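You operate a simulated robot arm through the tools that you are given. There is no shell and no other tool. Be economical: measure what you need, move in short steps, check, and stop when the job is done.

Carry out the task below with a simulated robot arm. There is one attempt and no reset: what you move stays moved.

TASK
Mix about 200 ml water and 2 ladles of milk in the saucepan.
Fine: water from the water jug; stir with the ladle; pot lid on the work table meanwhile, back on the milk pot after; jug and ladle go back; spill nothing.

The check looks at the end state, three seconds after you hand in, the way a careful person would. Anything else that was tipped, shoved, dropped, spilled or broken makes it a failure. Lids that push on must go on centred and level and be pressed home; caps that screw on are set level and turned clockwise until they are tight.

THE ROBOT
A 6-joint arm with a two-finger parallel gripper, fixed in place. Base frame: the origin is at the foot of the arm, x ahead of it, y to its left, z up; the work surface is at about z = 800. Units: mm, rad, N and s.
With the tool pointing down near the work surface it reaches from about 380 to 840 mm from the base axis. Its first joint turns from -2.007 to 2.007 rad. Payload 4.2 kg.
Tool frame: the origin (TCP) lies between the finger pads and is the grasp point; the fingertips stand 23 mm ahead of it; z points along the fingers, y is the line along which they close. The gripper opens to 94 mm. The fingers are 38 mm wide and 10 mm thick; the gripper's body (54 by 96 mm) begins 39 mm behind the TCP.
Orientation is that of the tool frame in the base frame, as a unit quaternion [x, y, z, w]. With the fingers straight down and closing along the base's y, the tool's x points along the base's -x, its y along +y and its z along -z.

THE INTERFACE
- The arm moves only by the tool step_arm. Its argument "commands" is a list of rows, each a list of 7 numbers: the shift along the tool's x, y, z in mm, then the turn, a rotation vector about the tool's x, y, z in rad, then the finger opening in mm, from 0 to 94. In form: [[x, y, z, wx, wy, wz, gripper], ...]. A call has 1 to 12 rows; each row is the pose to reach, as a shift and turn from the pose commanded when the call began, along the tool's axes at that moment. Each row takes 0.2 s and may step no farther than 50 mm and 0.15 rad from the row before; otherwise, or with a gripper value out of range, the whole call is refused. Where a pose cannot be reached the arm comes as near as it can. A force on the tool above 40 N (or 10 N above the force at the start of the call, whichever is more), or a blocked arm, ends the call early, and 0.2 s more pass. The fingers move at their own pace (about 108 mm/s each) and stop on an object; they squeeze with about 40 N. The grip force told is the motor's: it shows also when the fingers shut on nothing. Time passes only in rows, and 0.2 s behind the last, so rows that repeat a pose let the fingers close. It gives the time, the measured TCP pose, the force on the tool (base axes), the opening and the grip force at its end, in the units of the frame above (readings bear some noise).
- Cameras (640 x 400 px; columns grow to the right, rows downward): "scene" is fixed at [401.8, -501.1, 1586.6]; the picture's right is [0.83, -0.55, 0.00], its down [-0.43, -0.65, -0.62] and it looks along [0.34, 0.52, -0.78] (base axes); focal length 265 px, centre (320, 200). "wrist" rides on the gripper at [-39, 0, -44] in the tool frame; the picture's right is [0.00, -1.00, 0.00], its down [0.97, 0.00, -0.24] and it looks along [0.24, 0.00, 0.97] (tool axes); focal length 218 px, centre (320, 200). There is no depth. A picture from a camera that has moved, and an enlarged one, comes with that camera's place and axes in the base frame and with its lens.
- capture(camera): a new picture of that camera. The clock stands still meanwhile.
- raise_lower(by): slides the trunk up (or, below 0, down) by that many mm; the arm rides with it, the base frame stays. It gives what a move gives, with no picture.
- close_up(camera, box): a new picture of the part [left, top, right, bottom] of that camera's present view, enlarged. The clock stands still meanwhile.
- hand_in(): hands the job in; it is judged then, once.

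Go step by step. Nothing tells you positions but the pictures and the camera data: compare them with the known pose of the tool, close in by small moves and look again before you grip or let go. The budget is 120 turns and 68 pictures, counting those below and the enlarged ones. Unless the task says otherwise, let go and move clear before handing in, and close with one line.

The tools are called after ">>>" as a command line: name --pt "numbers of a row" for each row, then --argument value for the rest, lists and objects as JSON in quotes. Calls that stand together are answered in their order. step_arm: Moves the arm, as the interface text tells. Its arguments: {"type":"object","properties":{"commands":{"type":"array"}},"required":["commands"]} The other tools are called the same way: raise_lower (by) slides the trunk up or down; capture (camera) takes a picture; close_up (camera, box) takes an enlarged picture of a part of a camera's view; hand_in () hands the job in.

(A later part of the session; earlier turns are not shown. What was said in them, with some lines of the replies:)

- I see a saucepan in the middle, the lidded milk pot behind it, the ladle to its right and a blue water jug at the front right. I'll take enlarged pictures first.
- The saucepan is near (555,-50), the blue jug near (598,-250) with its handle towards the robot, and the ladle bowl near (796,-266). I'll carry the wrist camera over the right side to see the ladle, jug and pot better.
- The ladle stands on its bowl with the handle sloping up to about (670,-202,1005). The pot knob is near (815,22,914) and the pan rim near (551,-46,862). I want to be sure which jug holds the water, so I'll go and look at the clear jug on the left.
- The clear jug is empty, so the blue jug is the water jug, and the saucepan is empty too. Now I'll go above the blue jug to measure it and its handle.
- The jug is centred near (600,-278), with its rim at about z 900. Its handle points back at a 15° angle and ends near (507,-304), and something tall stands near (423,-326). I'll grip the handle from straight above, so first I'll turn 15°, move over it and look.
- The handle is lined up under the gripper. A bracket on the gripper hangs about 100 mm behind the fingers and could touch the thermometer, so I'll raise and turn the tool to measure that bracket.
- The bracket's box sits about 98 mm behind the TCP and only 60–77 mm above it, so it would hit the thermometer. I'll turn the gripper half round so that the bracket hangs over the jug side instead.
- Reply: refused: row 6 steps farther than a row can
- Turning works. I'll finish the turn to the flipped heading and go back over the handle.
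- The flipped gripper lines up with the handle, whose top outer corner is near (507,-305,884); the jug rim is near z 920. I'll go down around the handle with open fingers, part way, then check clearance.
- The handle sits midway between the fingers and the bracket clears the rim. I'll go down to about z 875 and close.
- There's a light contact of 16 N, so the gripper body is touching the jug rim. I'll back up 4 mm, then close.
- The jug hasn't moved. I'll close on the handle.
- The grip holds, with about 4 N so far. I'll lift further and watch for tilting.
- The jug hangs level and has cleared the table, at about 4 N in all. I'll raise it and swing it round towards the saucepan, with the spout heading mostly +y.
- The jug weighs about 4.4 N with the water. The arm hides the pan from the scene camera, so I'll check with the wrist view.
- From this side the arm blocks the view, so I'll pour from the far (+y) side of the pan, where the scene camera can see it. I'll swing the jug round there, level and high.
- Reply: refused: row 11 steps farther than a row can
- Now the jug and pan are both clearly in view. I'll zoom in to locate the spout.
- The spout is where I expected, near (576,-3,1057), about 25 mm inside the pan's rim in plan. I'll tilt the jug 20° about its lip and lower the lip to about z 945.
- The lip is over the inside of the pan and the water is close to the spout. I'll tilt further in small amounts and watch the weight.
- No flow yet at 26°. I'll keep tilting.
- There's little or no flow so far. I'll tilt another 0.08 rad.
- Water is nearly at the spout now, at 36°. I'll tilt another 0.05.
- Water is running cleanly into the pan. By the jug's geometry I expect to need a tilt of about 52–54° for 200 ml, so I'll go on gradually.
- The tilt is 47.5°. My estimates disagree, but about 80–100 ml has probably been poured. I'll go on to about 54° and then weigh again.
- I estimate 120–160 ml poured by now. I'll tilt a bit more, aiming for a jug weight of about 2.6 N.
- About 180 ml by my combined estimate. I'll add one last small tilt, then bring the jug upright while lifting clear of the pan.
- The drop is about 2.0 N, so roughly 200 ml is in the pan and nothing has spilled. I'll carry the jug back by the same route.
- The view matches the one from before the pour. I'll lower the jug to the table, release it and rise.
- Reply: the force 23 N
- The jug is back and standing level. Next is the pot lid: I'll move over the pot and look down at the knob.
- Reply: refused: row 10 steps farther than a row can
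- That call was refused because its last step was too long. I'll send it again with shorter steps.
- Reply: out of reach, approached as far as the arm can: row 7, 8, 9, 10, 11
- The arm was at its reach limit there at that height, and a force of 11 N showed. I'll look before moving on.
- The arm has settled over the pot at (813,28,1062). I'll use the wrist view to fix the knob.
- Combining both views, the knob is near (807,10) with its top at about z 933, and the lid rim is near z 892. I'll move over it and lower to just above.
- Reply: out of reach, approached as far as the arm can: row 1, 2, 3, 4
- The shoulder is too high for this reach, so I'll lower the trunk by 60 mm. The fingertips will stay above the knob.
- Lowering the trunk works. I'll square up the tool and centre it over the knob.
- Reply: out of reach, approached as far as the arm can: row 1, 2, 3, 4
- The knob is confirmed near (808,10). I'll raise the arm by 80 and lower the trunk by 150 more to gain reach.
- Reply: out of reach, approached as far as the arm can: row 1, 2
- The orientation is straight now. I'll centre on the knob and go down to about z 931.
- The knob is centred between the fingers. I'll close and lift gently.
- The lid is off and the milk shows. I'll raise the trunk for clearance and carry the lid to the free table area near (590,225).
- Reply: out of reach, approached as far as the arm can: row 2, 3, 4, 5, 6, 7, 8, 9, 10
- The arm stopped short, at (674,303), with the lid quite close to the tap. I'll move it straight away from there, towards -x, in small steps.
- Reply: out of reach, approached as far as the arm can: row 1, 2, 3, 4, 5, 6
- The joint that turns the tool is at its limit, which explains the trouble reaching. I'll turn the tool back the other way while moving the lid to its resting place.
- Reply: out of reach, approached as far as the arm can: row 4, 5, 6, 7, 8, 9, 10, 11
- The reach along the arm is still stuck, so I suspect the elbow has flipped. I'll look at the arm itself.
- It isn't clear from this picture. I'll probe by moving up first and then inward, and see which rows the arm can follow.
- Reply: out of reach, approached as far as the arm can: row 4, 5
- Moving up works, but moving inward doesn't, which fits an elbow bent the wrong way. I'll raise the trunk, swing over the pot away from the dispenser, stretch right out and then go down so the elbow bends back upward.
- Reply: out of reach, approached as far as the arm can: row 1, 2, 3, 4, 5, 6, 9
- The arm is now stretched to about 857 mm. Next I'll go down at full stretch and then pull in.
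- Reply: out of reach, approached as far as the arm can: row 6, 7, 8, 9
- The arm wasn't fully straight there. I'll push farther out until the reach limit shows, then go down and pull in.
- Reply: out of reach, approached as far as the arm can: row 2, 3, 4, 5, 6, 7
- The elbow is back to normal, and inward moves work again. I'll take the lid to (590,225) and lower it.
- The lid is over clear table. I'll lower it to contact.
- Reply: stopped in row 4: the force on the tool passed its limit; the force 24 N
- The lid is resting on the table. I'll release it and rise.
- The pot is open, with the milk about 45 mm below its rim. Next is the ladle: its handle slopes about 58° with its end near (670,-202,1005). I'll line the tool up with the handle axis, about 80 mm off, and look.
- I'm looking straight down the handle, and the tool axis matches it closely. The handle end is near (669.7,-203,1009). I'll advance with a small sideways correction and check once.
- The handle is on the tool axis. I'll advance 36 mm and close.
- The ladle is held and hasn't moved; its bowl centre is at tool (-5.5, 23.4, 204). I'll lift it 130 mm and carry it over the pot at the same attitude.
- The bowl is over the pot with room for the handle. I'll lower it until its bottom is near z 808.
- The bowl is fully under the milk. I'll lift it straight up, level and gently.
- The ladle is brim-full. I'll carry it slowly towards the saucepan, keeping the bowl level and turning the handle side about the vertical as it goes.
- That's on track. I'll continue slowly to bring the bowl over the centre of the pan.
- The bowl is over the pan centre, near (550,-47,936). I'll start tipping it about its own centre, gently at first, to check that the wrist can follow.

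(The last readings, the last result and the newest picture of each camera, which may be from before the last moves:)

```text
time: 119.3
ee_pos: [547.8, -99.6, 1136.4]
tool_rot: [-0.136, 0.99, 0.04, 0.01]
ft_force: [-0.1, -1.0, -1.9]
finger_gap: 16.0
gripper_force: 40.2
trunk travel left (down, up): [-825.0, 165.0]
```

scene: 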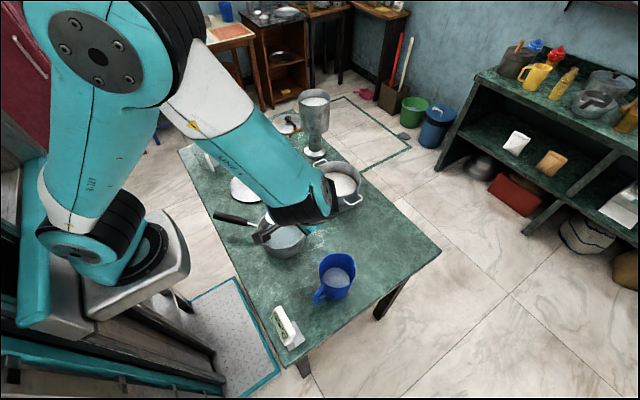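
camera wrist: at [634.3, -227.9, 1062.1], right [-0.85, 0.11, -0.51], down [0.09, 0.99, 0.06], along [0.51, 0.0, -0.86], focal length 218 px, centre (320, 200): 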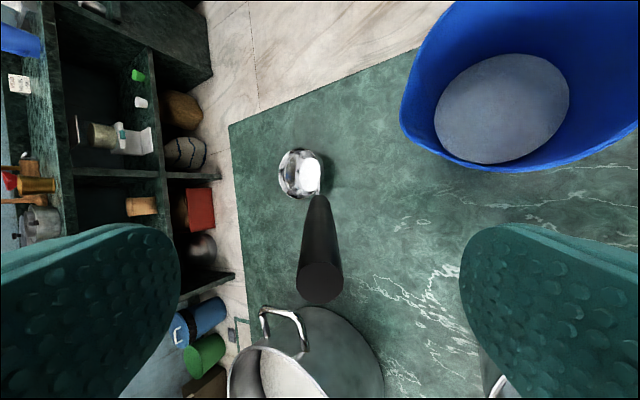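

The wrist follows well. I'll continue to about 100° and hold so the bowl empties.

>>> step_arm --pt "-7.2 25.5 -1.4 0.125 0.035 -0.001 0" --pt "-14.3 51 0.5 0.25 0.07 -0.003 0" --pt "-21.2 76 5.9 0.375 0.106 -0.004 0" --pt "-27.9 100.1 14.7 0.5 0.141 -0.006 0" --pt "-34.2 123 26.6 0.625 0.176 -0.007 0" --pt "-40 144.2 41.4 0.75 0.211 -0.009 0" --pt "-45.2 163.3 59 0.875 0.247 -0.01 0" --pt "-49.7 180.2 79 0.999 0.282 -0.011 0" --pt "-53.5 194.4 101.1 1.124 0.317 -0.013 0" --pt "-56 204.1 121.2 1.23 0.347 -0.014 0" --pt "-56 204.1 121.2 1.23 0.347 -0.014 0" --pt "-56 204.1 121.2 1.23 0.347 -0.014 0"

>>> close_up --camera "scene" --box '[220, 150, 360, 260]'

```text
time: 121.9
ee_pos: [531.2, 101.1, 1027.0]
tool_rot: [-0.117, 0.819, -0.557, -0.072]
ft_force: [0.3, 0.8, -1.2]
finger_gap: 15.5
gripper_force: 40.2
out of reach, approached as far as the arm can: row 10, 11, 12
trunk travel left (down, up): [-825.0, 165.0]
```

```text
3.64 times, centred on (290, 205) of scene
camera zoom: at [401.8, -501.1, 1586.6], right [0.83, -0.55, 0.0], down [-0.43, -0.65, -0.62], along [0.34, 0.52, -0.78], focal length 962 px, centre (429, 182)
```

zoom: 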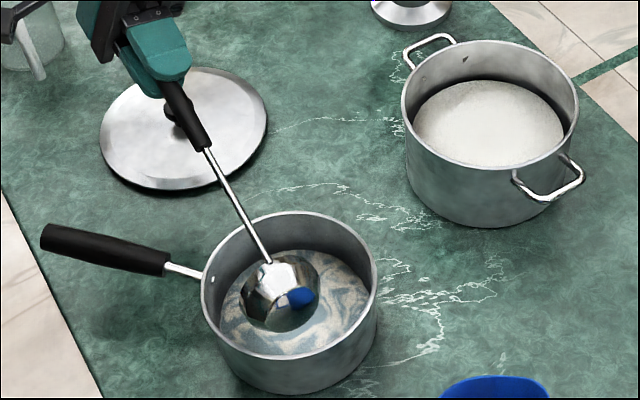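

The milk went into the pan and nothing is outside it. I'll tip the ladle back to level the same way.

>>> step_arm --pt "6.6 -28.6 2.7 -0.139 -0.039 0.002 0" --pt "13 -56.1 9.6 -0.279 -0.079 0.003 0" --pt "19 -81.9 20.4 -0.418 -0.118 0.005 0" --pt "24.3 -105.5 34.8 -0.558 -0.158 0.007 0" --pt "29 -126.5 52.7 -0.697 -0.197 0.009 0" --pt "32.8 -144.3 73.3 -0.837 -0.237 0.01 0" --pt "35.7 -158.7 96.3 -0.976 -0.276 0.012 0" --pt "37.5 -169.2 121.2 -1.116 -0.316 0.014 0" --pt "38.1 -175.8 147.3 -1.255 -0.355 0.016 0" --pt "37.7 -178.4 174.1 -1.395 -0.394 0.017 0" --pt "36.1 -176.6 200.7 -1.534 -0.434 0.019 0" --pt "33.4 -170.8 226.8 -1.674 -0.473 0.021 0"

```text
time: 124.5
ee_pos: [547.5, -174.5, 1106.6]
tool_rot: [-0.13, 0.954, 0.267, 0.044]
ft_force: [-0.8, 0.6, -0.5]
finger_gap: 16.1
gripper_force: 40.0
trunk travel left (down, up): [-825.0, 165.0]
```

Now back to the pot for the second ladleful, by the reverse route.

>>> step_arm --pt "-7.8 8.4 4.3 0.0193 -0.064 0.1068 0" --pt "-15.6 16.8 8.6 0.0386 -0.128 0.2136 0" --pt "-23.4 25.2 12.9 0.0579 -0.192 0.3204 0" --pt "-31.2 33.6 17.2 0.0772 -0.256 0.4272 0" --pt "-39 42 21.4 0.0966 -0.32 0.5341 0" --pt "-46.8 50.4 25.7 0.1159 -0.384 0.6409 0" --pt "-54.6 58.8 30 0.1352 -0.448 0.7477 0" --pt "-62.4 67.2 34.3 0.1545 -0.5121 0.8545 0"

>>> step_arm --pt "2.5 20.2 11.7 0.0193 -0.064 0.1068 0" --pt "5 40.5 23.3 0.0386 -0.128 0.2136 0" --pt "7.5 60.8 35 0.0579 -0.192 0.3204 0" --pt "10 81 46.7 0.0772 -0.256 0.4272 0" --pt "12.4 101.2 58.3 0.0966 -0.32 0.5341 0" --pt "14.9 121.5 70 0.1159 -0.384 0.6409 0" --pt "17.4 141.8 81.6 0.1352 -0.448 0.7477 0" --pt "19.9 162 93.3 0.1545 -0.5121 0.8545 0" --pt "19.9 162 93.3 0.1545 -0.5121 0.8545 0"

```text
time: 126.3
ee_pos: [591.0, -86.9, 1119.0]
tool_rot: [0.345, 0.898, 0.211, 0.172]
ft_force: [0.4, 0.5, -1.0]
finger_gap: 15.9
gripper_force: 40.0
trunk travel left (down, up): [-825.0, 165.0]
```

```text
time: 128.3
ee_pos: [708.7, 58.6, 1118.0]
tool_rot: [0.735, 0.618, 0.104, 0.259]
ft_force: [0.5, -0.2, -1.1]
finger_gap: 15.6
gripper_force: 40.2
trunk travel left (down, up): [-825.0, 165.0]
```

I'm over the pot again. I'll dip slightly deeper this time and lift straight up, level.

>>> step_arm --pt "1.3 -2.1 -1.5 0.003 0.018 0.006 0" --pt "6.1 -18 24.9 0.003 0.018 0.006 0" --pt "10.9 -33.8 51.3 0.003 0.018 0.006 0" --pt "15.7 -49.6 77.8 0.003 0.018 0.006 0" --pt "18.6 -59.2 93.6 0.003 0.018 0.006 0" --pt "20.1 -64 101.7 0.003 0.018 0.006 0" --pt "20.5 -65.5 104.2 0.003 0.018 0.006 0" --pt "20.5 -65.5 104.2 0.003 0.018 0.006 0" --pt "20.5 -65.5 104.2 0.003 0.018 0.006 0"

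>>> step_arm --pt "-1.5 5 -8.5 0 0 0 0" --pt "-3.1 10.1 -16.9 0 0 0 0" --pt "-4.6 15.2 -25.4 0 0 0 0" --pt "-6.1 20.3 -33.8 0 0 0 0" --pt "-8.4 27.9 -46.5 0 0 0 0" --pt "-11.5 38 -63.5 0 0 0 0" --pt "-15.3 50.7 -84.6 0 0 0 0" --pt "-19.6 64.9 -108.3 0 0 0 0" --pt "-19.6 64.9 -108.3 0 0 0 0" --pt "-19.6 64.9 -108.3 0 0 0 0"

>>> close_up --camera "scene" --box '[310, 135, 370, 195]'

```text
time: 130.3
ee_pos: [706.1, 59.9, 992.4]
tool_rot: [0.736, 0.618, 0.112, 0.252]
ft_force: [-8.3, 4.0, 23.7]
finger_gap: 16.0
gripper_force: 40.4
trunk travel left (down, up): [-825.0, 165.0]
```

```text
time: 132.5
ee_pos: [705.5, 60.4, 1119.7]
tool_rot: [0.736, 0.619, 0.11, 0.251]
ft_force: [-0.1, -0.7, -1.9]
finger_gap: 15.8
gripper_force: 40.1
trunk travel left (down, up): [-825.0, 165.0]
```

```text
6.67 times, centred on (340, 165) of scene
camera zoom: at [401.8, -501.1, 1586.6], right [0.83, -0.55, 0.0], down [-0.43, -0.65, -0.62], along [0.34, 0.52, -0.78], focal length 1764 px, centre (187, 433)
```

zoom: 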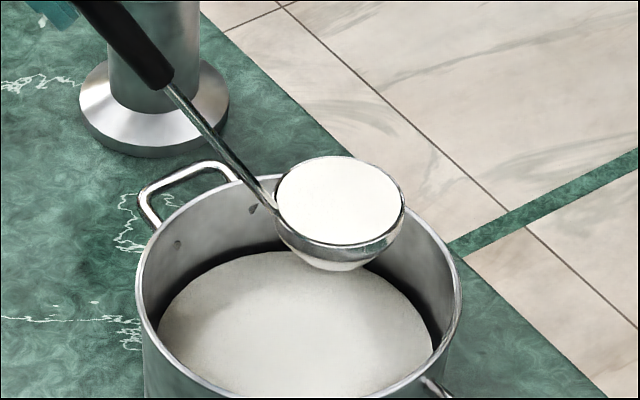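

Full again, though the bowl lightly touched the pot bottom. I'll repeat the same slow carry to the saucepan.

>>> step_arm --pt "-3.8 -3.0 -1.1 -0.0034 0.0112 -0.0186 0" --pt "-11.5 -9.0 -3.3 -0.0103 0.034 -0.0567 0" --pt "-23.3 -17.5 -6.2 -0.0207 0.0684 -0.1142 0" --pt "-38.8 -28.1 -9.8 -0.0343 0.1136 -0.1895 0" --pt "-54.5 -37.9 -12.8 -0.048 0.1592 -0.2656 0" --pt "-70.2 -46.8 -15.2 -0.0618 0.2048 -0.3418 0" --pt "-87.5 -55.5 -17.4 -0.0773 0.256 -0.4272 0" --pt "-104.5 -63.3 -18.9 -0.0927 0.3072 -0.5127 0" --pt "-121 -70 -20 -0.1082 0.3584 -0.5981 0" --pt "-136.9 -75.6 -20.4 -0.1236 0.4097 -0.6836 0" --pt "-152.2 -80.1 -20.4 -0.1391 0.4609 -0.769 0" --pt "-166.7 -83.8 -19.9 -0.1545 0.5121 -0.8545 0"

>>> step_arm --pt "-2.9 -11.5 -4.0 -0.0124 0.041 -0.0684 0" --pt "-6.2 -23.9 -8.1 -0.0263 0.0871 -0.1453 0" --pt "-9.6 -35.1 -11.6 -0.0402 0.1331 -0.2222 0" --pt "-13 -45.5 -14.6 -0.0541 0.1792 -0.2991 0" --pt "-16.3 -55 -17 -0.068 0.2253 -0.376 0" --pt "-19.3 -63.5 -18.9 -0.0819 0.2714 -0.4529 0" --pt "-22.1 -71.2 -20.3 -0.0958 0.3175 -0.5298 0" --pt "-24.6 -78 -21.4 -0.1097 0.3636 -0.6067 0" --pt "-26.4 -83.9 -21.9 -0.1236 0.4097 -0.6836 0" --pt "-27.6 -88.6 -22.1 -0.136 0.4506 -0.7519 0" --pt "-28.3 -92 -22 -0.1468 0.4865 -0.8117 0" --pt "-28.5 -94.3 -21.8 -0.1545 0.5121 -0.8545 0"

>>> step_arm --pt "-5.8 20.5 -3.5 0.115 0.033 -0.001 0" --pt "-11.6 41 -3.9 0.231 0.065 -0.003 0" --pt "-17.2 61.2 -1.6 0.346 0.098 -0.004 0" --pt "-23.6 83.9 5.8 0.461 0.13 -0.005 0"

>>> step_arm --pt "-7.2 25.5 -1.4 0.125 0.035 -0.001 0" --pt "-14.3 51 0.5 0.25 0.07 -0.003 0" --pt "-21.2 76 5.9 0.375 0.106 -0.004 0" --pt "-27.9 100.1 14.7 0.5 0.141 -0.006 0" --pt "-34.2 123 26.6 0.625 0.176 -0.007 0" --pt "-40 144.2 41.4 0.75 0.211 -0.009 0" --pt "-45.2 163.3 59 0.875 0.247 -0.01 0" --pt "-49.7 180.2 79 0.999 0.282 -0.011 0" --pt "-53.5 194.4 101.1 1.124 0.317 -0.013 0" --pt "-56 204.1 121.2 1.23 0.347 -0.014 0" --pt "-56 204.1 121.2 1.23 0.347 -0.014 0" --pt "-56 204.1 121.2 1.23 0.347 -0.014 0"

```text
time: 135.1
ee_pos: [589.8, -88.0, 1118.3]
tool_rot: [0.344, 0.897, 0.221, 0.169]
ft_force: [-0.9, -0.1, -1.0]
finger_gap: 15.6
gripper_force: 39.6
trunk travel left (down, up): [-825.0, 165.0]
```

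```text
time: 137.7
ee_pos: [550.7, -175.7, 1093.1]
tool_rot: [-0.132, 0.952, 0.274, 0.044]
ft_force: [0.1, -0.3, -1.9]
finger_gap: 15.7
gripper_force: 40.1
trunk travel left (down, up): [-825.0, 165.0]
```

```text
time: 138.7
ee_pos: [549.9, -99.6, 1135.0]
tool_rot: [-0.137, 0.99, 0.04, 0.012]
ft_force: [0.3, 0.4, -1.5]
finger_gap: 15.8
gripper_force: 39.9
trunk travel left (down, up): [-825.0, 165.0]
```

```text
time: 141.3
ee_pos: [532.9, 101.1, 1025.4]
tool_rot: [-0.118, 0.82, -0.556, -0.07]
ft_force: [0.0, 0.0, -1.1]
finger_gap: 15.9
gripper_force: 39.7
out of reach, approached as far as the arm can: row 10, 11, 12
trunk travel left (down, up): [-825.0, 165.0]
```

Second ladleful poured. I'll tip the ladle back to level.

>>> step_arm --pt "6.6 -28.6 2.7 -0.139 -0.039 0.002 0" --pt "13 -56.1 9.6 -0.279 -0.079 0.003 0" --pt "19 -81.9 20.4 -0.418 -0.118 0.005 0" --pt "24.3 -105.5 34.8 -0.558 -0.158 0.007 0" --pt "29 -126.5 52.7 -0.697 -0.197 0.009 0" --pt "32.8 -144.3 73.3 -0.837 -0.237 0.01 0" --pt "35.7 -158.7 96.3 -0.976 -0.276 0.012 0" --pt "37.5 -169.2 121.2 -1.116 -0.316 0.014 0" --pt "38.1 -175.8 147.3 -1.255 -0.355 0.016 0" --pt "37.7 -178.4 174.1 -1.395 -0.394 0.017 0" --pt "36.1 -176.6 200.7 -1.534 -0.434 0.019 0" --pt "33.4 -170.8 226.8 -1.674 -0.473 0.021 0"

>>> close_up --camera "scene" --box '[220, 170, 360, 280]'

```text
time: 143.9
ee_pos: [550.3, -176.0, 1103.5]
tool_rot: [-0.132, 0.953, 0.268, 0.045]
ft_force: [-0.1, -0.2, -0.5]
finger_gap: 15.3
gripper_force: 39.6
trunk travel left (down, up): [-825.0, 165.0]
```

```text
3.64 times, centred on (290, 225) of scene
camera zoom: at [401.8, -501.1, 1586.6], right [0.83, -0.55, 0.0], down [-0.43, -0.65, -0.62], along [0.34, 0.52, -0.78], focal length 962 px, centre (429, 109)
```

zoom: 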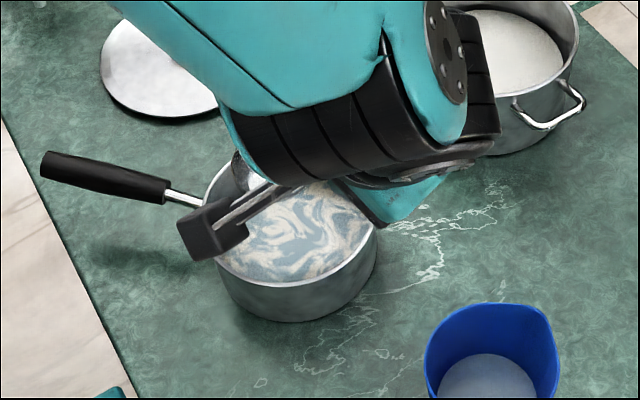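

The mix still shows swirls, so it needs stirring. I'll lower the bowl into the pan to just above the bottom and stir in circles.

>>> step_arm --pt "2.4 -4.8 26.9 0 0 0 0" --pt "6.2 -17.5 48 0 0 0 0" --pt "10 -31 70 0 0 0 0" --pt "13.4 -43.7 91.6 0 0 0 0"

>>> step_arm --pt "-21.1 -6 0.2 0 0 0 0" --pt "-14.9 12.6 10.2 0 0 0 0" --pt "6.3 18.6 10 0 0 0 0" --pt "21.1 6 -0.2 0 0 0 0" --pt "14.9 -12.6 -10.2 0 0 0 0" --pt "-6.3 -18.6 -10 0 0 0 0" --pt "-21.1 -6 0.2 0 0 0 0" --pt "-14.9 12.6 10.2 0 0 0 0" --pt "6.3 18.6 10 0 0 0 0" --pt "21.1 6 -0.2 0 0 0 0" --pt "14.9 -12.6 -10.2 0 0 0 0" --pt "0 0 0 0 0 0 0"

>>> close_up --camera "scene" --box '[220, 170, 360, 280]'

```text
time: 144.9
ee_pos: [549.9, -166.4, 999.3]
tool_rot: [-0.132, 0.954, 0.266, 0.044]
ft_force: [-0.1, 0.3, -0.5]
finger_gap: 15.4
gripper_force: 39.5
trunk travel left (down, up): [-825.0, 165.0]
```

```text
time: 147.5
ee_pos: [551.1, -165.6, 1000.4]
tool_rot: [-0.132, 0.954, 0.267, 0.044]
ft_force: [-0.4, 0.1, -1.2]
finger_gap: 15.6
gripper_force: 39.9
trunk travel left (down, up): [-825.0, 165.0]
```

```text
3.64 times, centred on (290, 225) of scene
camera zoom: at [401.8, -501.1, 1586.6], right [0.83, -0.55, 0.0], down [-0.43, -0.65, -0.62], along [0.34, 0.52, -0.78], focal length 962 px, centre (429, 109)
```

zoom: 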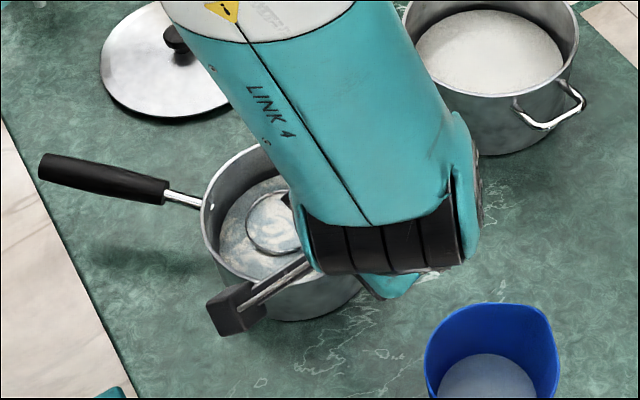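

The stirring works and touches nothing. I'll do several more rounds.

>>> step_arm --pt "-21.1 -6 0.2 0 0 0 0" --pt "-14.9 12.6 10.2 0 0 0 0" --pt "6.3 18.6 10 0 0 0 0" --pt "21.1 6 -0.2 0 0 0 0" --pt "14.9 -12.6 -10.2 0 0 0 0" --pt "-6.3 -18.6 -10 0 0 0 0" --pt "-21.1 -6 0.2 0 0 0 0" --pt "-14.9 12.6 10.2 0 0 0 0" --pt "6.3 18.6 10 0 0 0 0" --pt "21.1 6 -0.2 0 0 0 0" --pt "14.9 -12.6 -10.2 0 0 0 0" --pt "0 0 0 0 0 0 0"

>>> step_arm --pt "-21.1 -6 0.2 0 0 0 0" --pt "-14.9 12.6 10.2 0 0 0 0" --pt "6.3 18.6 10 0 0 0 0" --pt "21.1 6 -0.2 0 0 0 0" --pt "14.9 -12.6 -10.2 0 0 0 0" --pt "-6.3 -18.6 -10 0 0 0 0" --pt "-21.1 -6 0.2 0 0 0 0" --pt "-14.9 12.6 10.2 0 0 0 0" --pt "6.3 18.6 10 0 0 0 0" --pt "21.1 6 -0.2 0 0 0 0" --pt "14.9 -12.6 -10.2 0 0 0 0" --pt "0 0 0 0 0 0 0"

>>> step_arm --pt "-21.1 -6 0.2 0 0 0 0" --pt "-14.9 12.6 10.2 0 0 0 0" --pt "6.3 18.6 10 0 0 0 0" --pt "21.1 6 -0.2 0 0 0 0" --pt "14.9 -12.6 -10.2 0 0 0 0" --pt "-6.3 -18.6 -10 0 0 0 0" --pt "-21.1 -6 0.2 0 0 0 0" --pt "-14.9 12.6 10.2 0 0 0 0" --pt "6.3 18.6 10 0 0 0 0" --pt "21.1 6 -0.2 0 0 0 0" --pt "14.9 -12.6 -10.2 0 0 0 0" --pt "0 0 0 0 0 0 0"

>>> close_up --camera "scene" --box '[250, 195, 310, 265]'

```text
time: 150.1
ee_pos: [550.9, -166.2, 1002.2]
tool_rot: [-0.132, 0.954, 0.266, 0.044]
ft_force: [-0.3, 0.3, -0.7]
finger_gap: 15.7
gripper_force: 40.2
trunk travel left (down, up): [-825.0, 165.0]
```

```text
time: 152.7
ee_pos: [550.8, -167.3, 1002.0]
tool_rot: [-0.131, 0.954, 0.267, 0.043]
ft_force: [0.0, -0.9, -0.8]
finger_gap: 15.5
gripper_force: 40.3
trunk travel left (down, up): [-825.0, 165.0]
```

```text
time: 155.3
ee_pos: [551.2, -165.6, 1001.9]
tool_rot: [-0.131, 0.954, 0.266, 0.043]
ft_force: [0.3, 0.2, -1.3]
finger_gap: 15.3
gripper_force: 40.4
trunk travel left (down, up): [-825.0, 165.0]
```

```text
5.71 times, centred on (280, 230) of scene
camera zoom: at [401.8, -501.1, 1586.6], right [0.83, -0.55, 0.0], down [-0.43, -0.65, -0.62], along [0.34, 0.52, -0.78], focal length 1512 px, centre (549, 29)
```

zoom: 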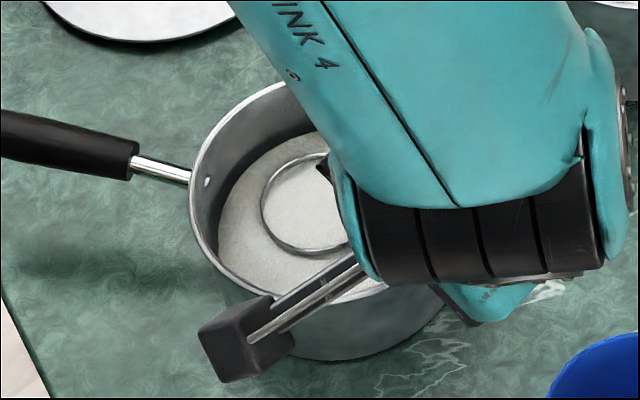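

The mix is uniform now, but the ladle bowl may hold some of it. I'll lift and tip the bowl out into the pan as before.

>>> step_arm --pt "-1.7 5.5 -11.4 0 0 0 0" --pt "-3.4 10.9 -22.9 0 0 0 0" --pt "-6.7 21.8 -45.8 0 0 0 0" --pt "-10 32.8 -68.7 0 0 0 0" --pt "-13.4 43.7 -91.6 0 0 0 0" --pt "-13.4 43.7 -91.6 0 0 0 0"

>>> step_arm --pt "-5.8 20.5 -3.5 0.115 0.033 -0.001 0" --pt "-11.6 41 -3.9 0.231 0.065 -0.003 0" --pt "-17.2 61.2 -1.6 0.346 0.098 -0.004 0" --pt "-23.6 83.9 5.8 0.461 0.13 -0.005 0"

>>> step_arm --pt "-7.2 25.5 -1.4 0.125 0.035 -0.001 0" --pt "-14.3 51 0.5 0.25 0.07 -0.003 0" --pt "-21.2 76 5.9 0.375 0.106 -0.004 0" --pt "-27.9 100.1 14.7 0.5 0.141 -0.006 0" --pt "-34.2 123 26.6 0.625 0.176 -0.007 0" --pt "-40 144.2 41.4 0.75 0.211 -0.009 0" --pt "-45.2 163.3 59 0.875 0.247 -0.01 0" --pt "-49.7 180.2 79 0.999 0.282 -0.011 0" --pt "-53.5 194.4 101.1 1.124 0.317 -0.013 0" --pt "-56 204.1 121.2 1.23 0.347 -0.014 0" --pt "-56 204.1 121.2 1.23 0.347 -0.014 0" --pt "-56 204.1 121.2 1.23 0.347 -0.014 0"

>>> close_up --camera "scene" --box '[220, 150, 360, 260]'

```text
time: 156.7
ee_pos: [550.5, -173.5, 1104.0]
tool_rot: [-0.131, 0.954, 0.268, 0.043]
ft_force: [0.6, -0.6, -0.8]
finger_gap: 15.4
gripper_force: 40.3
trunk travel left (down, up): [-825.0, 165.0]
```

```text
time: 157.7
ee_pos: [551.4, -96.5, 1143.4]
tool_rot: [-0.136, 0.99, 0.032, 0.011]
ft_force: [0.4, -0.1, -0.5]
finger_gap: 15.7
gripper_force: 39.7
trunk travel left (down, up): [-825.0, 165.0]
```

```text
time: 160.3
ee_pos: [529.0, 94.8, 1029.2]
tool_rot: [-0.115, 0.815, -0.563, -0.071]
ft_force: [0.0, 0.4, -0.5]
finger_gap: 15.3
gripper_force: 40.0
out of reach, approached as far as the arm can: row 10, 11, 12
trunk travel left (down, up): [-825.0, 165.0]
```

```text
3.64 times, centred on (290, 205) of scene
camera zoom: at [401.8, -501.1, 1586.6], right [0.83, -0.55, 0.0], down [-0.43, -0.65, -0.62], along [0.34, 0.52, -0.78], focal length 962 px, centre (429, 182)
```

zoom: 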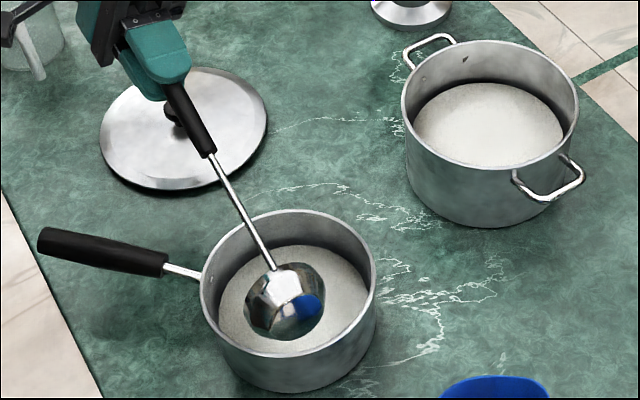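

The pan holds an even mix and the bowl is empty. I'll tip the ladle back and return along the path to the pot side.

>>> step_arm --pt "6.6 -28.6 2.7 -0.139 -0.039 0.002 0" --pt "13 -56.1 9.6 -0.279 -0.079 0.003 0" --pt "19 -81.9 20.4 -0.418 -0.118 0.005 0" --pt "24.3 -105.5 34.8 -0.558 -0.158 0.007 0" --pt "29 -126.5 52.7 -0.697 -0.197 0.009 0" --pt "32.8 -144.3 73.3 -0.837 -0.237 0.01 0" --pt "35.7 -158.7 96.3 -0.976 -0.276 0.012 0" --pt "37.5 -169.2 121.2 -1.116 -0.316 0.014 0" --pt "38.1 -175.8 147.3 -1.255 -0.355 0.016 0" --pt "37.7 -178.4 174.1 -1.395 -0.394 0.017 0" --pt "36.1 -176.6 200.7 -1.534 -0.434 0.019 0" --pt "33.4 -170.8 226.8 -1.674 -0.473 0.021 0"

>>> step_arm --pt "-7.8 8.4 4.3 0.0193 -0.064 0.1068 0" --pt "-15.6 16.8 8.6 0.0386 -0.128 0.2136 0" --pt "-23.4 25.2 12.9 0.0579 -0.192 0.3204 0" --pt "-31.2 33.6 17.2 0.0772 -0.256 0.4272 0" --pt "-39 42 21.4 0.0966 -0.32 0.5341 0" --pt "-46.8 50.4 25.7 0.1159 -0.384 0.6409 0" --pt "-54.6 58.8 30 0.1352 -0.448 0.7477 0" --pt "-62.4 67.2 34.3 0.1545 -0.5121 0.8545 0"

>>> step_arm --pt "2.5 20.2 11.7 0.0193 -0.064 0.1068 0" --pt "5 40.5 23.3 0.0386 -0.128 0.2136 0" --pt "7.5 60.8 35 0.0579 -0.192 0.3204 0" --pt "10 81 46.7 0.0772 -0.256 0.4272 0" --pt "12.4 101.2 58.3 0.0966 -0.32 0.5341 0" --pt "14.9 121.5 70 0.1159 -0.384 0.6409 0" --pt "17.4 141.8 81.6 0.1352 -0.448 0.7477 0" --pt "19.9 162 93.3 0.1545 -0.5121 0.8545 0" --pt "19.9 162 93.3 0.1545 -0.5121 0.8545 0"

```text
time: 162.9
ee_pos: [548.0, -178.1, 1111.3]
tool_rot: [-0.131, 0.956, 0.259, 0.043]
ft_force: [-0.1, 0.8, -0.1]
finger_gap: 15.5
gripper_force: 40.6
trunk travel left (down, up): [-825.0, 165.0]
```

```text
time: 164.7
ee_pos: [589.5, -90.6, 1123.7]
tool_rot: [0.344, 0.899, 0.205, 0.177]
ft_force: [-0.5, 0.6, -1.2]
finger_gap: 15.5
gripper_force: 40.1
trunk travel left (down, up): [-825.0, 165.0]
```

```text
time: 166.7
ee_pos: [707.3, 57.5, 1119.1]
tool_rot: [0.732, 0.619, 0.1, 0.266]
ft_force: [0.3, 0.1, -1.6]
finger_gap: 15.4
gripper_force: 39.6
trunk travel left (down, up): [-825.0, 165.0]
```

I'll square the tool to its original grip attitude and carry the ladle above its place.

>>> step_arm --pt "-44 0.9 8.5 0.003 0.01 0.005 0" --pt "-88 1.8 17 0.006 0.02 0.01 0" --pt "-132 2.7 25.5 0.01 0.031 0.015 0" --pt "-176 3.6 34 0.01 0.031 0.015 0" --pt "-220 4.5 42.5 0.01 0.031 0.015 0" --pt "-263 5.4 50.9 0.01 0.031 0.015 0" --pt "-263 5.4 50.9 0.01 0.031 0.015 0" --pt "-263 5.4 50.9 0.01 0.031 0.015 0"

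```text
time: 168.5
ee_pos: [678.7, -209.6, 1128.2]
tool_rot: [0.736, 0.618, 0.111, 0.252]
ft_force: [0.8, -0.3, -0.3]
finger_gap: 15.2
gripper_force: 40.1
trunk travel left (down, up): [-825.0, 165.0]
```

Over its place; I'll lower it to about 5 mm above the table.

>>> step_arm --pt "5.3 -16.3 28.4 0 0 0 0" --pt "10.6 -32.6 56.8 0 0 0 0" --pt "15.8 -49 85.2 0 0 0 0" --pt "18.5 -57 99.4 0 0 0 0" --pt "21.1 -65.3 113.6 0 0 0 0" --pt "21.1 -65.3 113.6 0 0 0 0"

>>> close_up --camera "scene" --box '[340, 200, 420, 270]'

```text
time: 169.9
ee_pos: [680.8, -209.5, 994.9]
tool_rot: [0.736, 0.618, 0.112, 0.253]
ft_force: [-1.0, -0.7, 1.8]
finger_gap: 15.4
gripper_force: 39.9
trunk travel left (down, up): [-825.0, 165.0]
```

```text
5.71 times, centred on (380, 235) of scene
camera zoom: at [401.8, -501.1, 1586.6], right [0.83, -0.55, 0.0], down [-0.43, -0.65, -0.62], along [0.34, 0.52, -0.78], focal length 1512 px, centre (-23, 0)
```

zoom: 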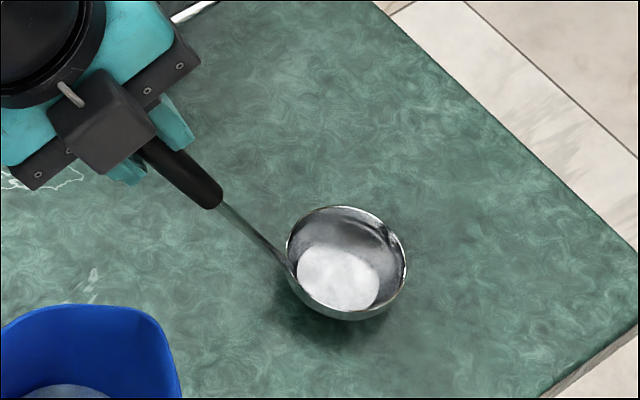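

The bowl has a flat bottom and looks level. I'll lower the last few millimetres to contact.

>>> step_arm --pt "0.2 -0.8 1.3 0 0 0 0" --pt "0.3 -1.0 1.7 0 0 0 0" --pt "0.5 -1.5 2.5 0 0 0 0" --pt "0.5 -1.5 2.5 0 0 0 0"

```text
time: 170.9
ee_pos: [681.9, -208.2, 993.2]
tool_rot: [0.737, 0.618, 0.111, 0.252]
ft_force: [-7.4, 2.1, 19.1]
finger_gap: 15.6
gripper_force: 40.1
trunk travel left (down, up): [-825.0, 165.0]
```

The ladle is resting on the table with some press. I'll ease off 2 mm, open slowly, and withdraw along the handle.

>>> step_arm --pt "-0.3 1.0 -1.7 0 0 0 0" --pt "-0.3 1.0 -1.7 0 0 0 18" --pt "-0.3 1.0 -1.7 0 0 0 24" --pt "-0.3 1.0 -1.7 0 0 0 40" --pt "-0.3 1.0 -1.7 0 0 0 94" --pt "-0.3 1.0 -1.7 0 0 0 94"

>>> step_arm --pt "0 0 -20 0 0 0 94" --pt "0 0 -50 0 0 0 94" --pt "0 0 -90 0 0 0 94" --pt "0 0 -130 0 0 0 94"

>>> close_up --camera "scene" --box '[300, 150, 440, 290]'

```text
time: 172.3
ee_pos: [680.5, -208.8, 994.4]
tool_rot: [0.737, 0.618, 0.112, 0.251]
ft_force: [-0.3, 0.1, -0.3]
finger_gap: 94.0
gripper_force: 0.0
trunk travel left (down, up): [-825.0, 165.0]
```

```text
time: 173.3
ee_pos: [620.4, -178.6, 1105.1]
tool_rot: [0.736, 0.618, 0.111, 0.251]
ft_force: [1.7, 0.3, -0.5]
finger_gap: 94.0
gripper_force: 0.1
trunk travel left (down, up): [-825.0, 165.0]
```

```text
2.86 times, centred on (370, 220) of scene
camera zoom: at [401.8, -501.1, 1586.6], right [0.83, -0.55, 0.0], down [-0.43, -0.65, -0.62], along [0.34, 0.52, -0.78], focal length 756 px, centre (177, 143)
```

zoom: 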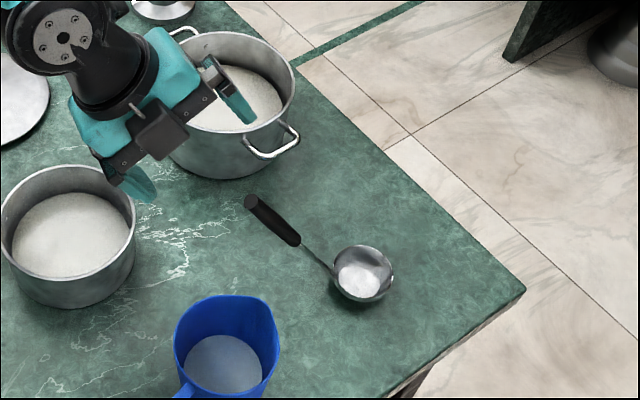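

The ladle stands back in its place. Now the lid: I'll straighten the tool and go above the knob at (590,225).

>>> step_arm --pt "44 -12.3 -4.3 0.06 0.018 0 94" --pt "88 -24.7 -8.5 0.12 0.036 0 94" --pt "132 -37 -12.8 0.18 0.053 0 94" --pt "176 -49.4 -17 0.24 0.071 0 94" --pt "220 -61.7 -21.3 0.3 0.089 0 94" --pt "264 -74 -25.5 0.36 0.107 0 94" --pt "308 -86.4 -29.8 0.42 0.125 0 94" --pt "352 -98.7 -34 0.48 0.142 0 94" --pt "396.6 -111.1 -38.3 0.535 0.159 0 94" --pt "396.6 -111.1 -38.3 0.535 0.159 0 94"

```text
time: 175.5
ee_pos: [590.8, 225.7, 1022.0]
tool_rot: [0.765, 0.644, 0.001, -0.001]
ft_force: [-0.9, -0.5, 0.9]
finger_gap: 93.9
gripper_force: 0.1
trunk travel left (down, up): [-825.0, 165.0]
```

I'm aligned over the lid knob. I'll go down, grip, and lift.

>>> step_arm --pt "0 0 45 0 0 0 94" --pt "0 0 90 0 0 0 94" --pt "0 0 135 0 0 0 94" --pt "0 0 165 0 0 0 94" --pt "0 0 183 0 0 0 94" --pt "0 0 183 0 0 0 94"

>>> step_arm --pt "0 0 0 0 0 0 60" --pt "0 0 0 0 0 0 35" --pt "0 0 0 0 0 0 0" --pt "0 0 0 0 0 0 0" --pt "0 0 -5 0 0 0 0" --pt "0 0 -25 0 0 0 0" --pt "0 0 -60 0 0 0 0" --pt "0 0 -100 0 0 0 0" --pt "0 0 -145 0 0 0 0"

```text
time: 176.9
ee_pos: [590.9, 226.6, 839.2]
tool_rot: [0.766, 0.643, 0.002, -0.001]
ft_force: [0.9, 0.1, 0.5]
finger_gap: 93.9
gripper_force: 0.0
trunk travel left (down, up): [-825.0, 165.0]
```

```text
time: 178.9
ee_pos: [590.5, 224.0, 983.9]
tool_rot: [0.766, 0.643, 0.001, -0.002]
ft_force: [0.8, 0.5, -1.2]
finger_gap: 31.1
gripper_force: 39.9
trunk travel left (down, up): [-825.0, 165.0]
```

The lid is lifted. I'll carry it over the pot at z 984, keeping within reach.

>>> step_arm --pt "-21.5 31.2 0 0 0 0 0" --pt "-43 62.4 0 0 0 0 0" --pt "-64.5 93.7 0 0 0 0 0" --pt "-86 124.9 0 0 0 0 0" --pt "-107.5 156.1 0 0 0 0 0" --pt "-129 187.3 0 0 0 0 0" --pt "-150.5 218.6 0 0 0 0 0" --pt "-172 249.8 0 0 0 0 0" --pt "-172 249.8 0 0 0 0 0"

```text
time: 180.9
ee_pos: [806.1, 12.9, 984.5]
tool_rot: [0.765, 0.644, 0.001, -0.002]
ft_force: [0.4, -0.7, -0.9]
finger_gap: 31.1
gripper_force: 39.7
trunk travel left (down, up): [-825.0, 165.0]
```

No reach trouble this time. I'll lower to just above the rim and check the centring.

>>> step_arm --pt "-1.3 0.8 20 0 0 0 0" --pt "-1.3 0.8 38 0 0 0 0" --pt "-1.3 0.8 44 0 0 0 0" --pt "-1.3 0.8 44 0 0 0 0"

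>>> close_up --camera "scene" --box '[300, 135, 380, 215]'

```text
time: 181.9
ee_pos: [807.0, 11.0, 940.2]
tool_rot: [0.765, 0.644, 0.002, -0.001]
ft_force: [0.6, -0.6, 2.8]
finger_gap: 31.2
gripper_force: 40.0
trunk travel left (down, up): [-825.0, 165.0]
```

```text
5.00 times, centred on (340, 175) of scene
camera zoom: at [401.8, -501.1, 1586.6], right [0.83, -0.55, 0.0], down [-0.43, -0.65, -0.62], along [0.34, 0.52, -0.78], focal length 1323 px, centre (220, 325)
```

zoom: 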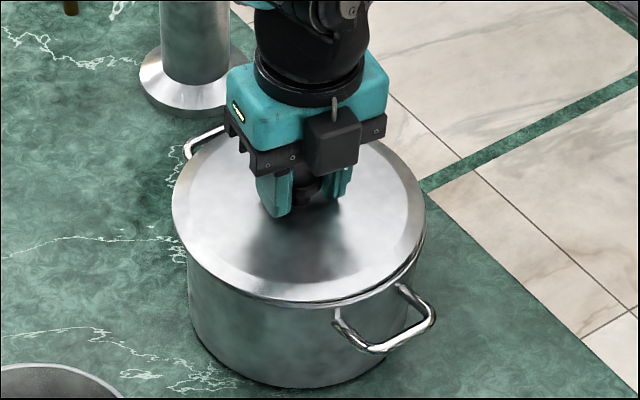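

The lid is touching early, at z 940 where it should seat at 931. It sits about 4 mm left of centre, so the ladle must have nudged the pot slightly. I'll lift 4 mm, shift by (+4,-2) and lower again.

>>> step_arm --pt "0 0 -4 0 0 0 0" --pt "-1.3 4.3 -4 0 0 0 0" --pt "-1.3 4.3 0 0 0 0 0" --pt "-1.3 4.3 3 0 0 0 0" --pt "-1.3 4.3 5 0 0 0 0" --pt "-1.3 4.3 7 0 0 0 0"

```text
time: 183.3
ee_pos: [811.5, 10.4, 933.6]
tool_rot: [0.765, 0.644, 0.002, -0.001]
ft_force: [-2.0, -0.8, 6.6]
finger_gap: 31.1
gripper_force: 40.0
trunk travel left (down, up): [-825.0, 165.0]
```

It has gone down to 933.6, so it's nearly home. I'll press gently.

>>> step_arm --pt "0 0 1 0 0 0 0" --pt "0 0 2 0 0 0 0" --pt "0 0 3 0 0 0 0" --pt "0 0 4 0 0 0 0" --pt "0 0 4 0 0 0 0"

>>> close_up --camera "scene" --box '[300, 135, 380, 215]'

```text
time: 184.5
ee_pos: [811.8, 10.0, 931.0]
tool_rot: [0.765, 0.644, 0.003, 0.001]
ft_force: [-4.2, -1.1, 33.5]
finger_gap: 31.3
gripper_force: 40.4
trunk travel left (down, up): [-825.0, 165.0]
```

```text
5.00 times, centred on (340, 175) of scene
camera zoom: at [401.8, -501.1, 1586.6], right [0.83, -0.55, 0.0], down [-0.43, -0.65, -0.62], along [0.34, 0.52, -0.78], focal length 1323 px, centre (220, 325)
```

zoom: 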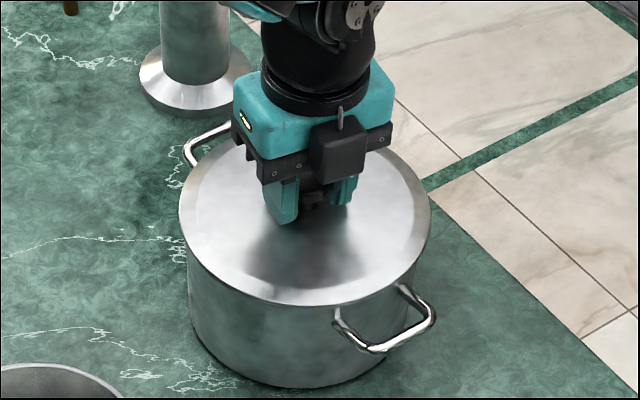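

The lid is seated at z 931, level with no gap, and pressed with 33 N. I'll release and rise away.

>>> step_arm --pt "0 0 -0.5 0 0 0 34" --pt "0 0 -0.5 0 0 0 45" --pt "0 0 -0.5 0 0 0 90" --pt "0 0 -20 0 0 0 94" --pt "-5 -15 -60 0 0 0 94" --pt "-10 -50 -90 0 0 0 94" --pt "-15 -95 -100 0 0 0 94" --pt "-20 -140 -110 0 0 0 94" --pt "-25 -185 -120 0 0 0 94" --pt "-10 -230 -130 0 0 0 94"

>>> capture --camera "scene"

```text
time: 186.7
ee_pos: [582.6, 39.1, 1058.0]
tool_rot: [0.767, 0.642, 0.001, -0.001]
ft_force: [0.2, 0.0, 0.2]
finger_gap: 94.1
gripper_force: 0.0
trunk travel left (down, up): [-825.0, 165.0]
```

```text
1 pictures are left
```

scene: 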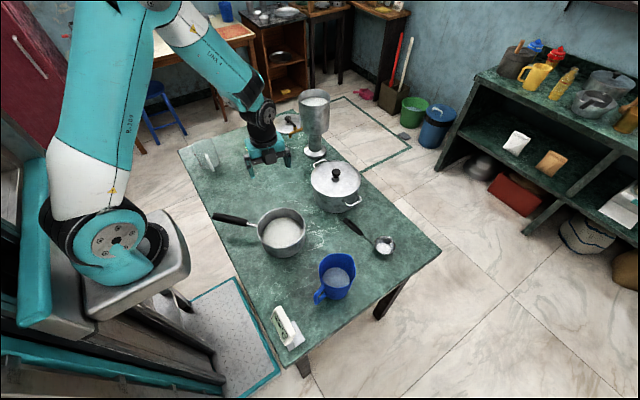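

Everything looks in order: the mix is in the pan, the lid is on the pot, and the jug and ladle are back. I'll use the last picture to check the lid's centring.

>>> close_up --camera "scene" --box '[300, 145, 400, 225]'

```text
5.00 times, centred on (350, 185) of scene
camera zoom: at [401.8, -501.1, 1586.6], right [0.83, -0.55, 0.0], down [-0.43, -0.65, -0.62], along [0.34, 0.52, -0.78], focal length 1323 px, centre (170, 275)
```

zoom: 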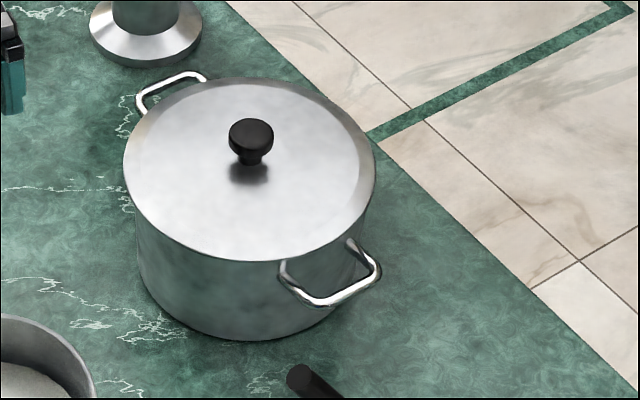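

The lid sits level and centred on the pot, nothing has spilled, and the arm is clear. I'll hand in.

>>> hand_in

```text
The job is handed in.
```

The saucepan holds about 200 ml of water (judged mainly by the jug's weight loss) and 2 ladles of milk, stirred to an even mix; the jug and ladle are back, the lid is pressed onto the milk pot, which shifted about 4 mm when the ladle touched its bottom, and I saw no spills.
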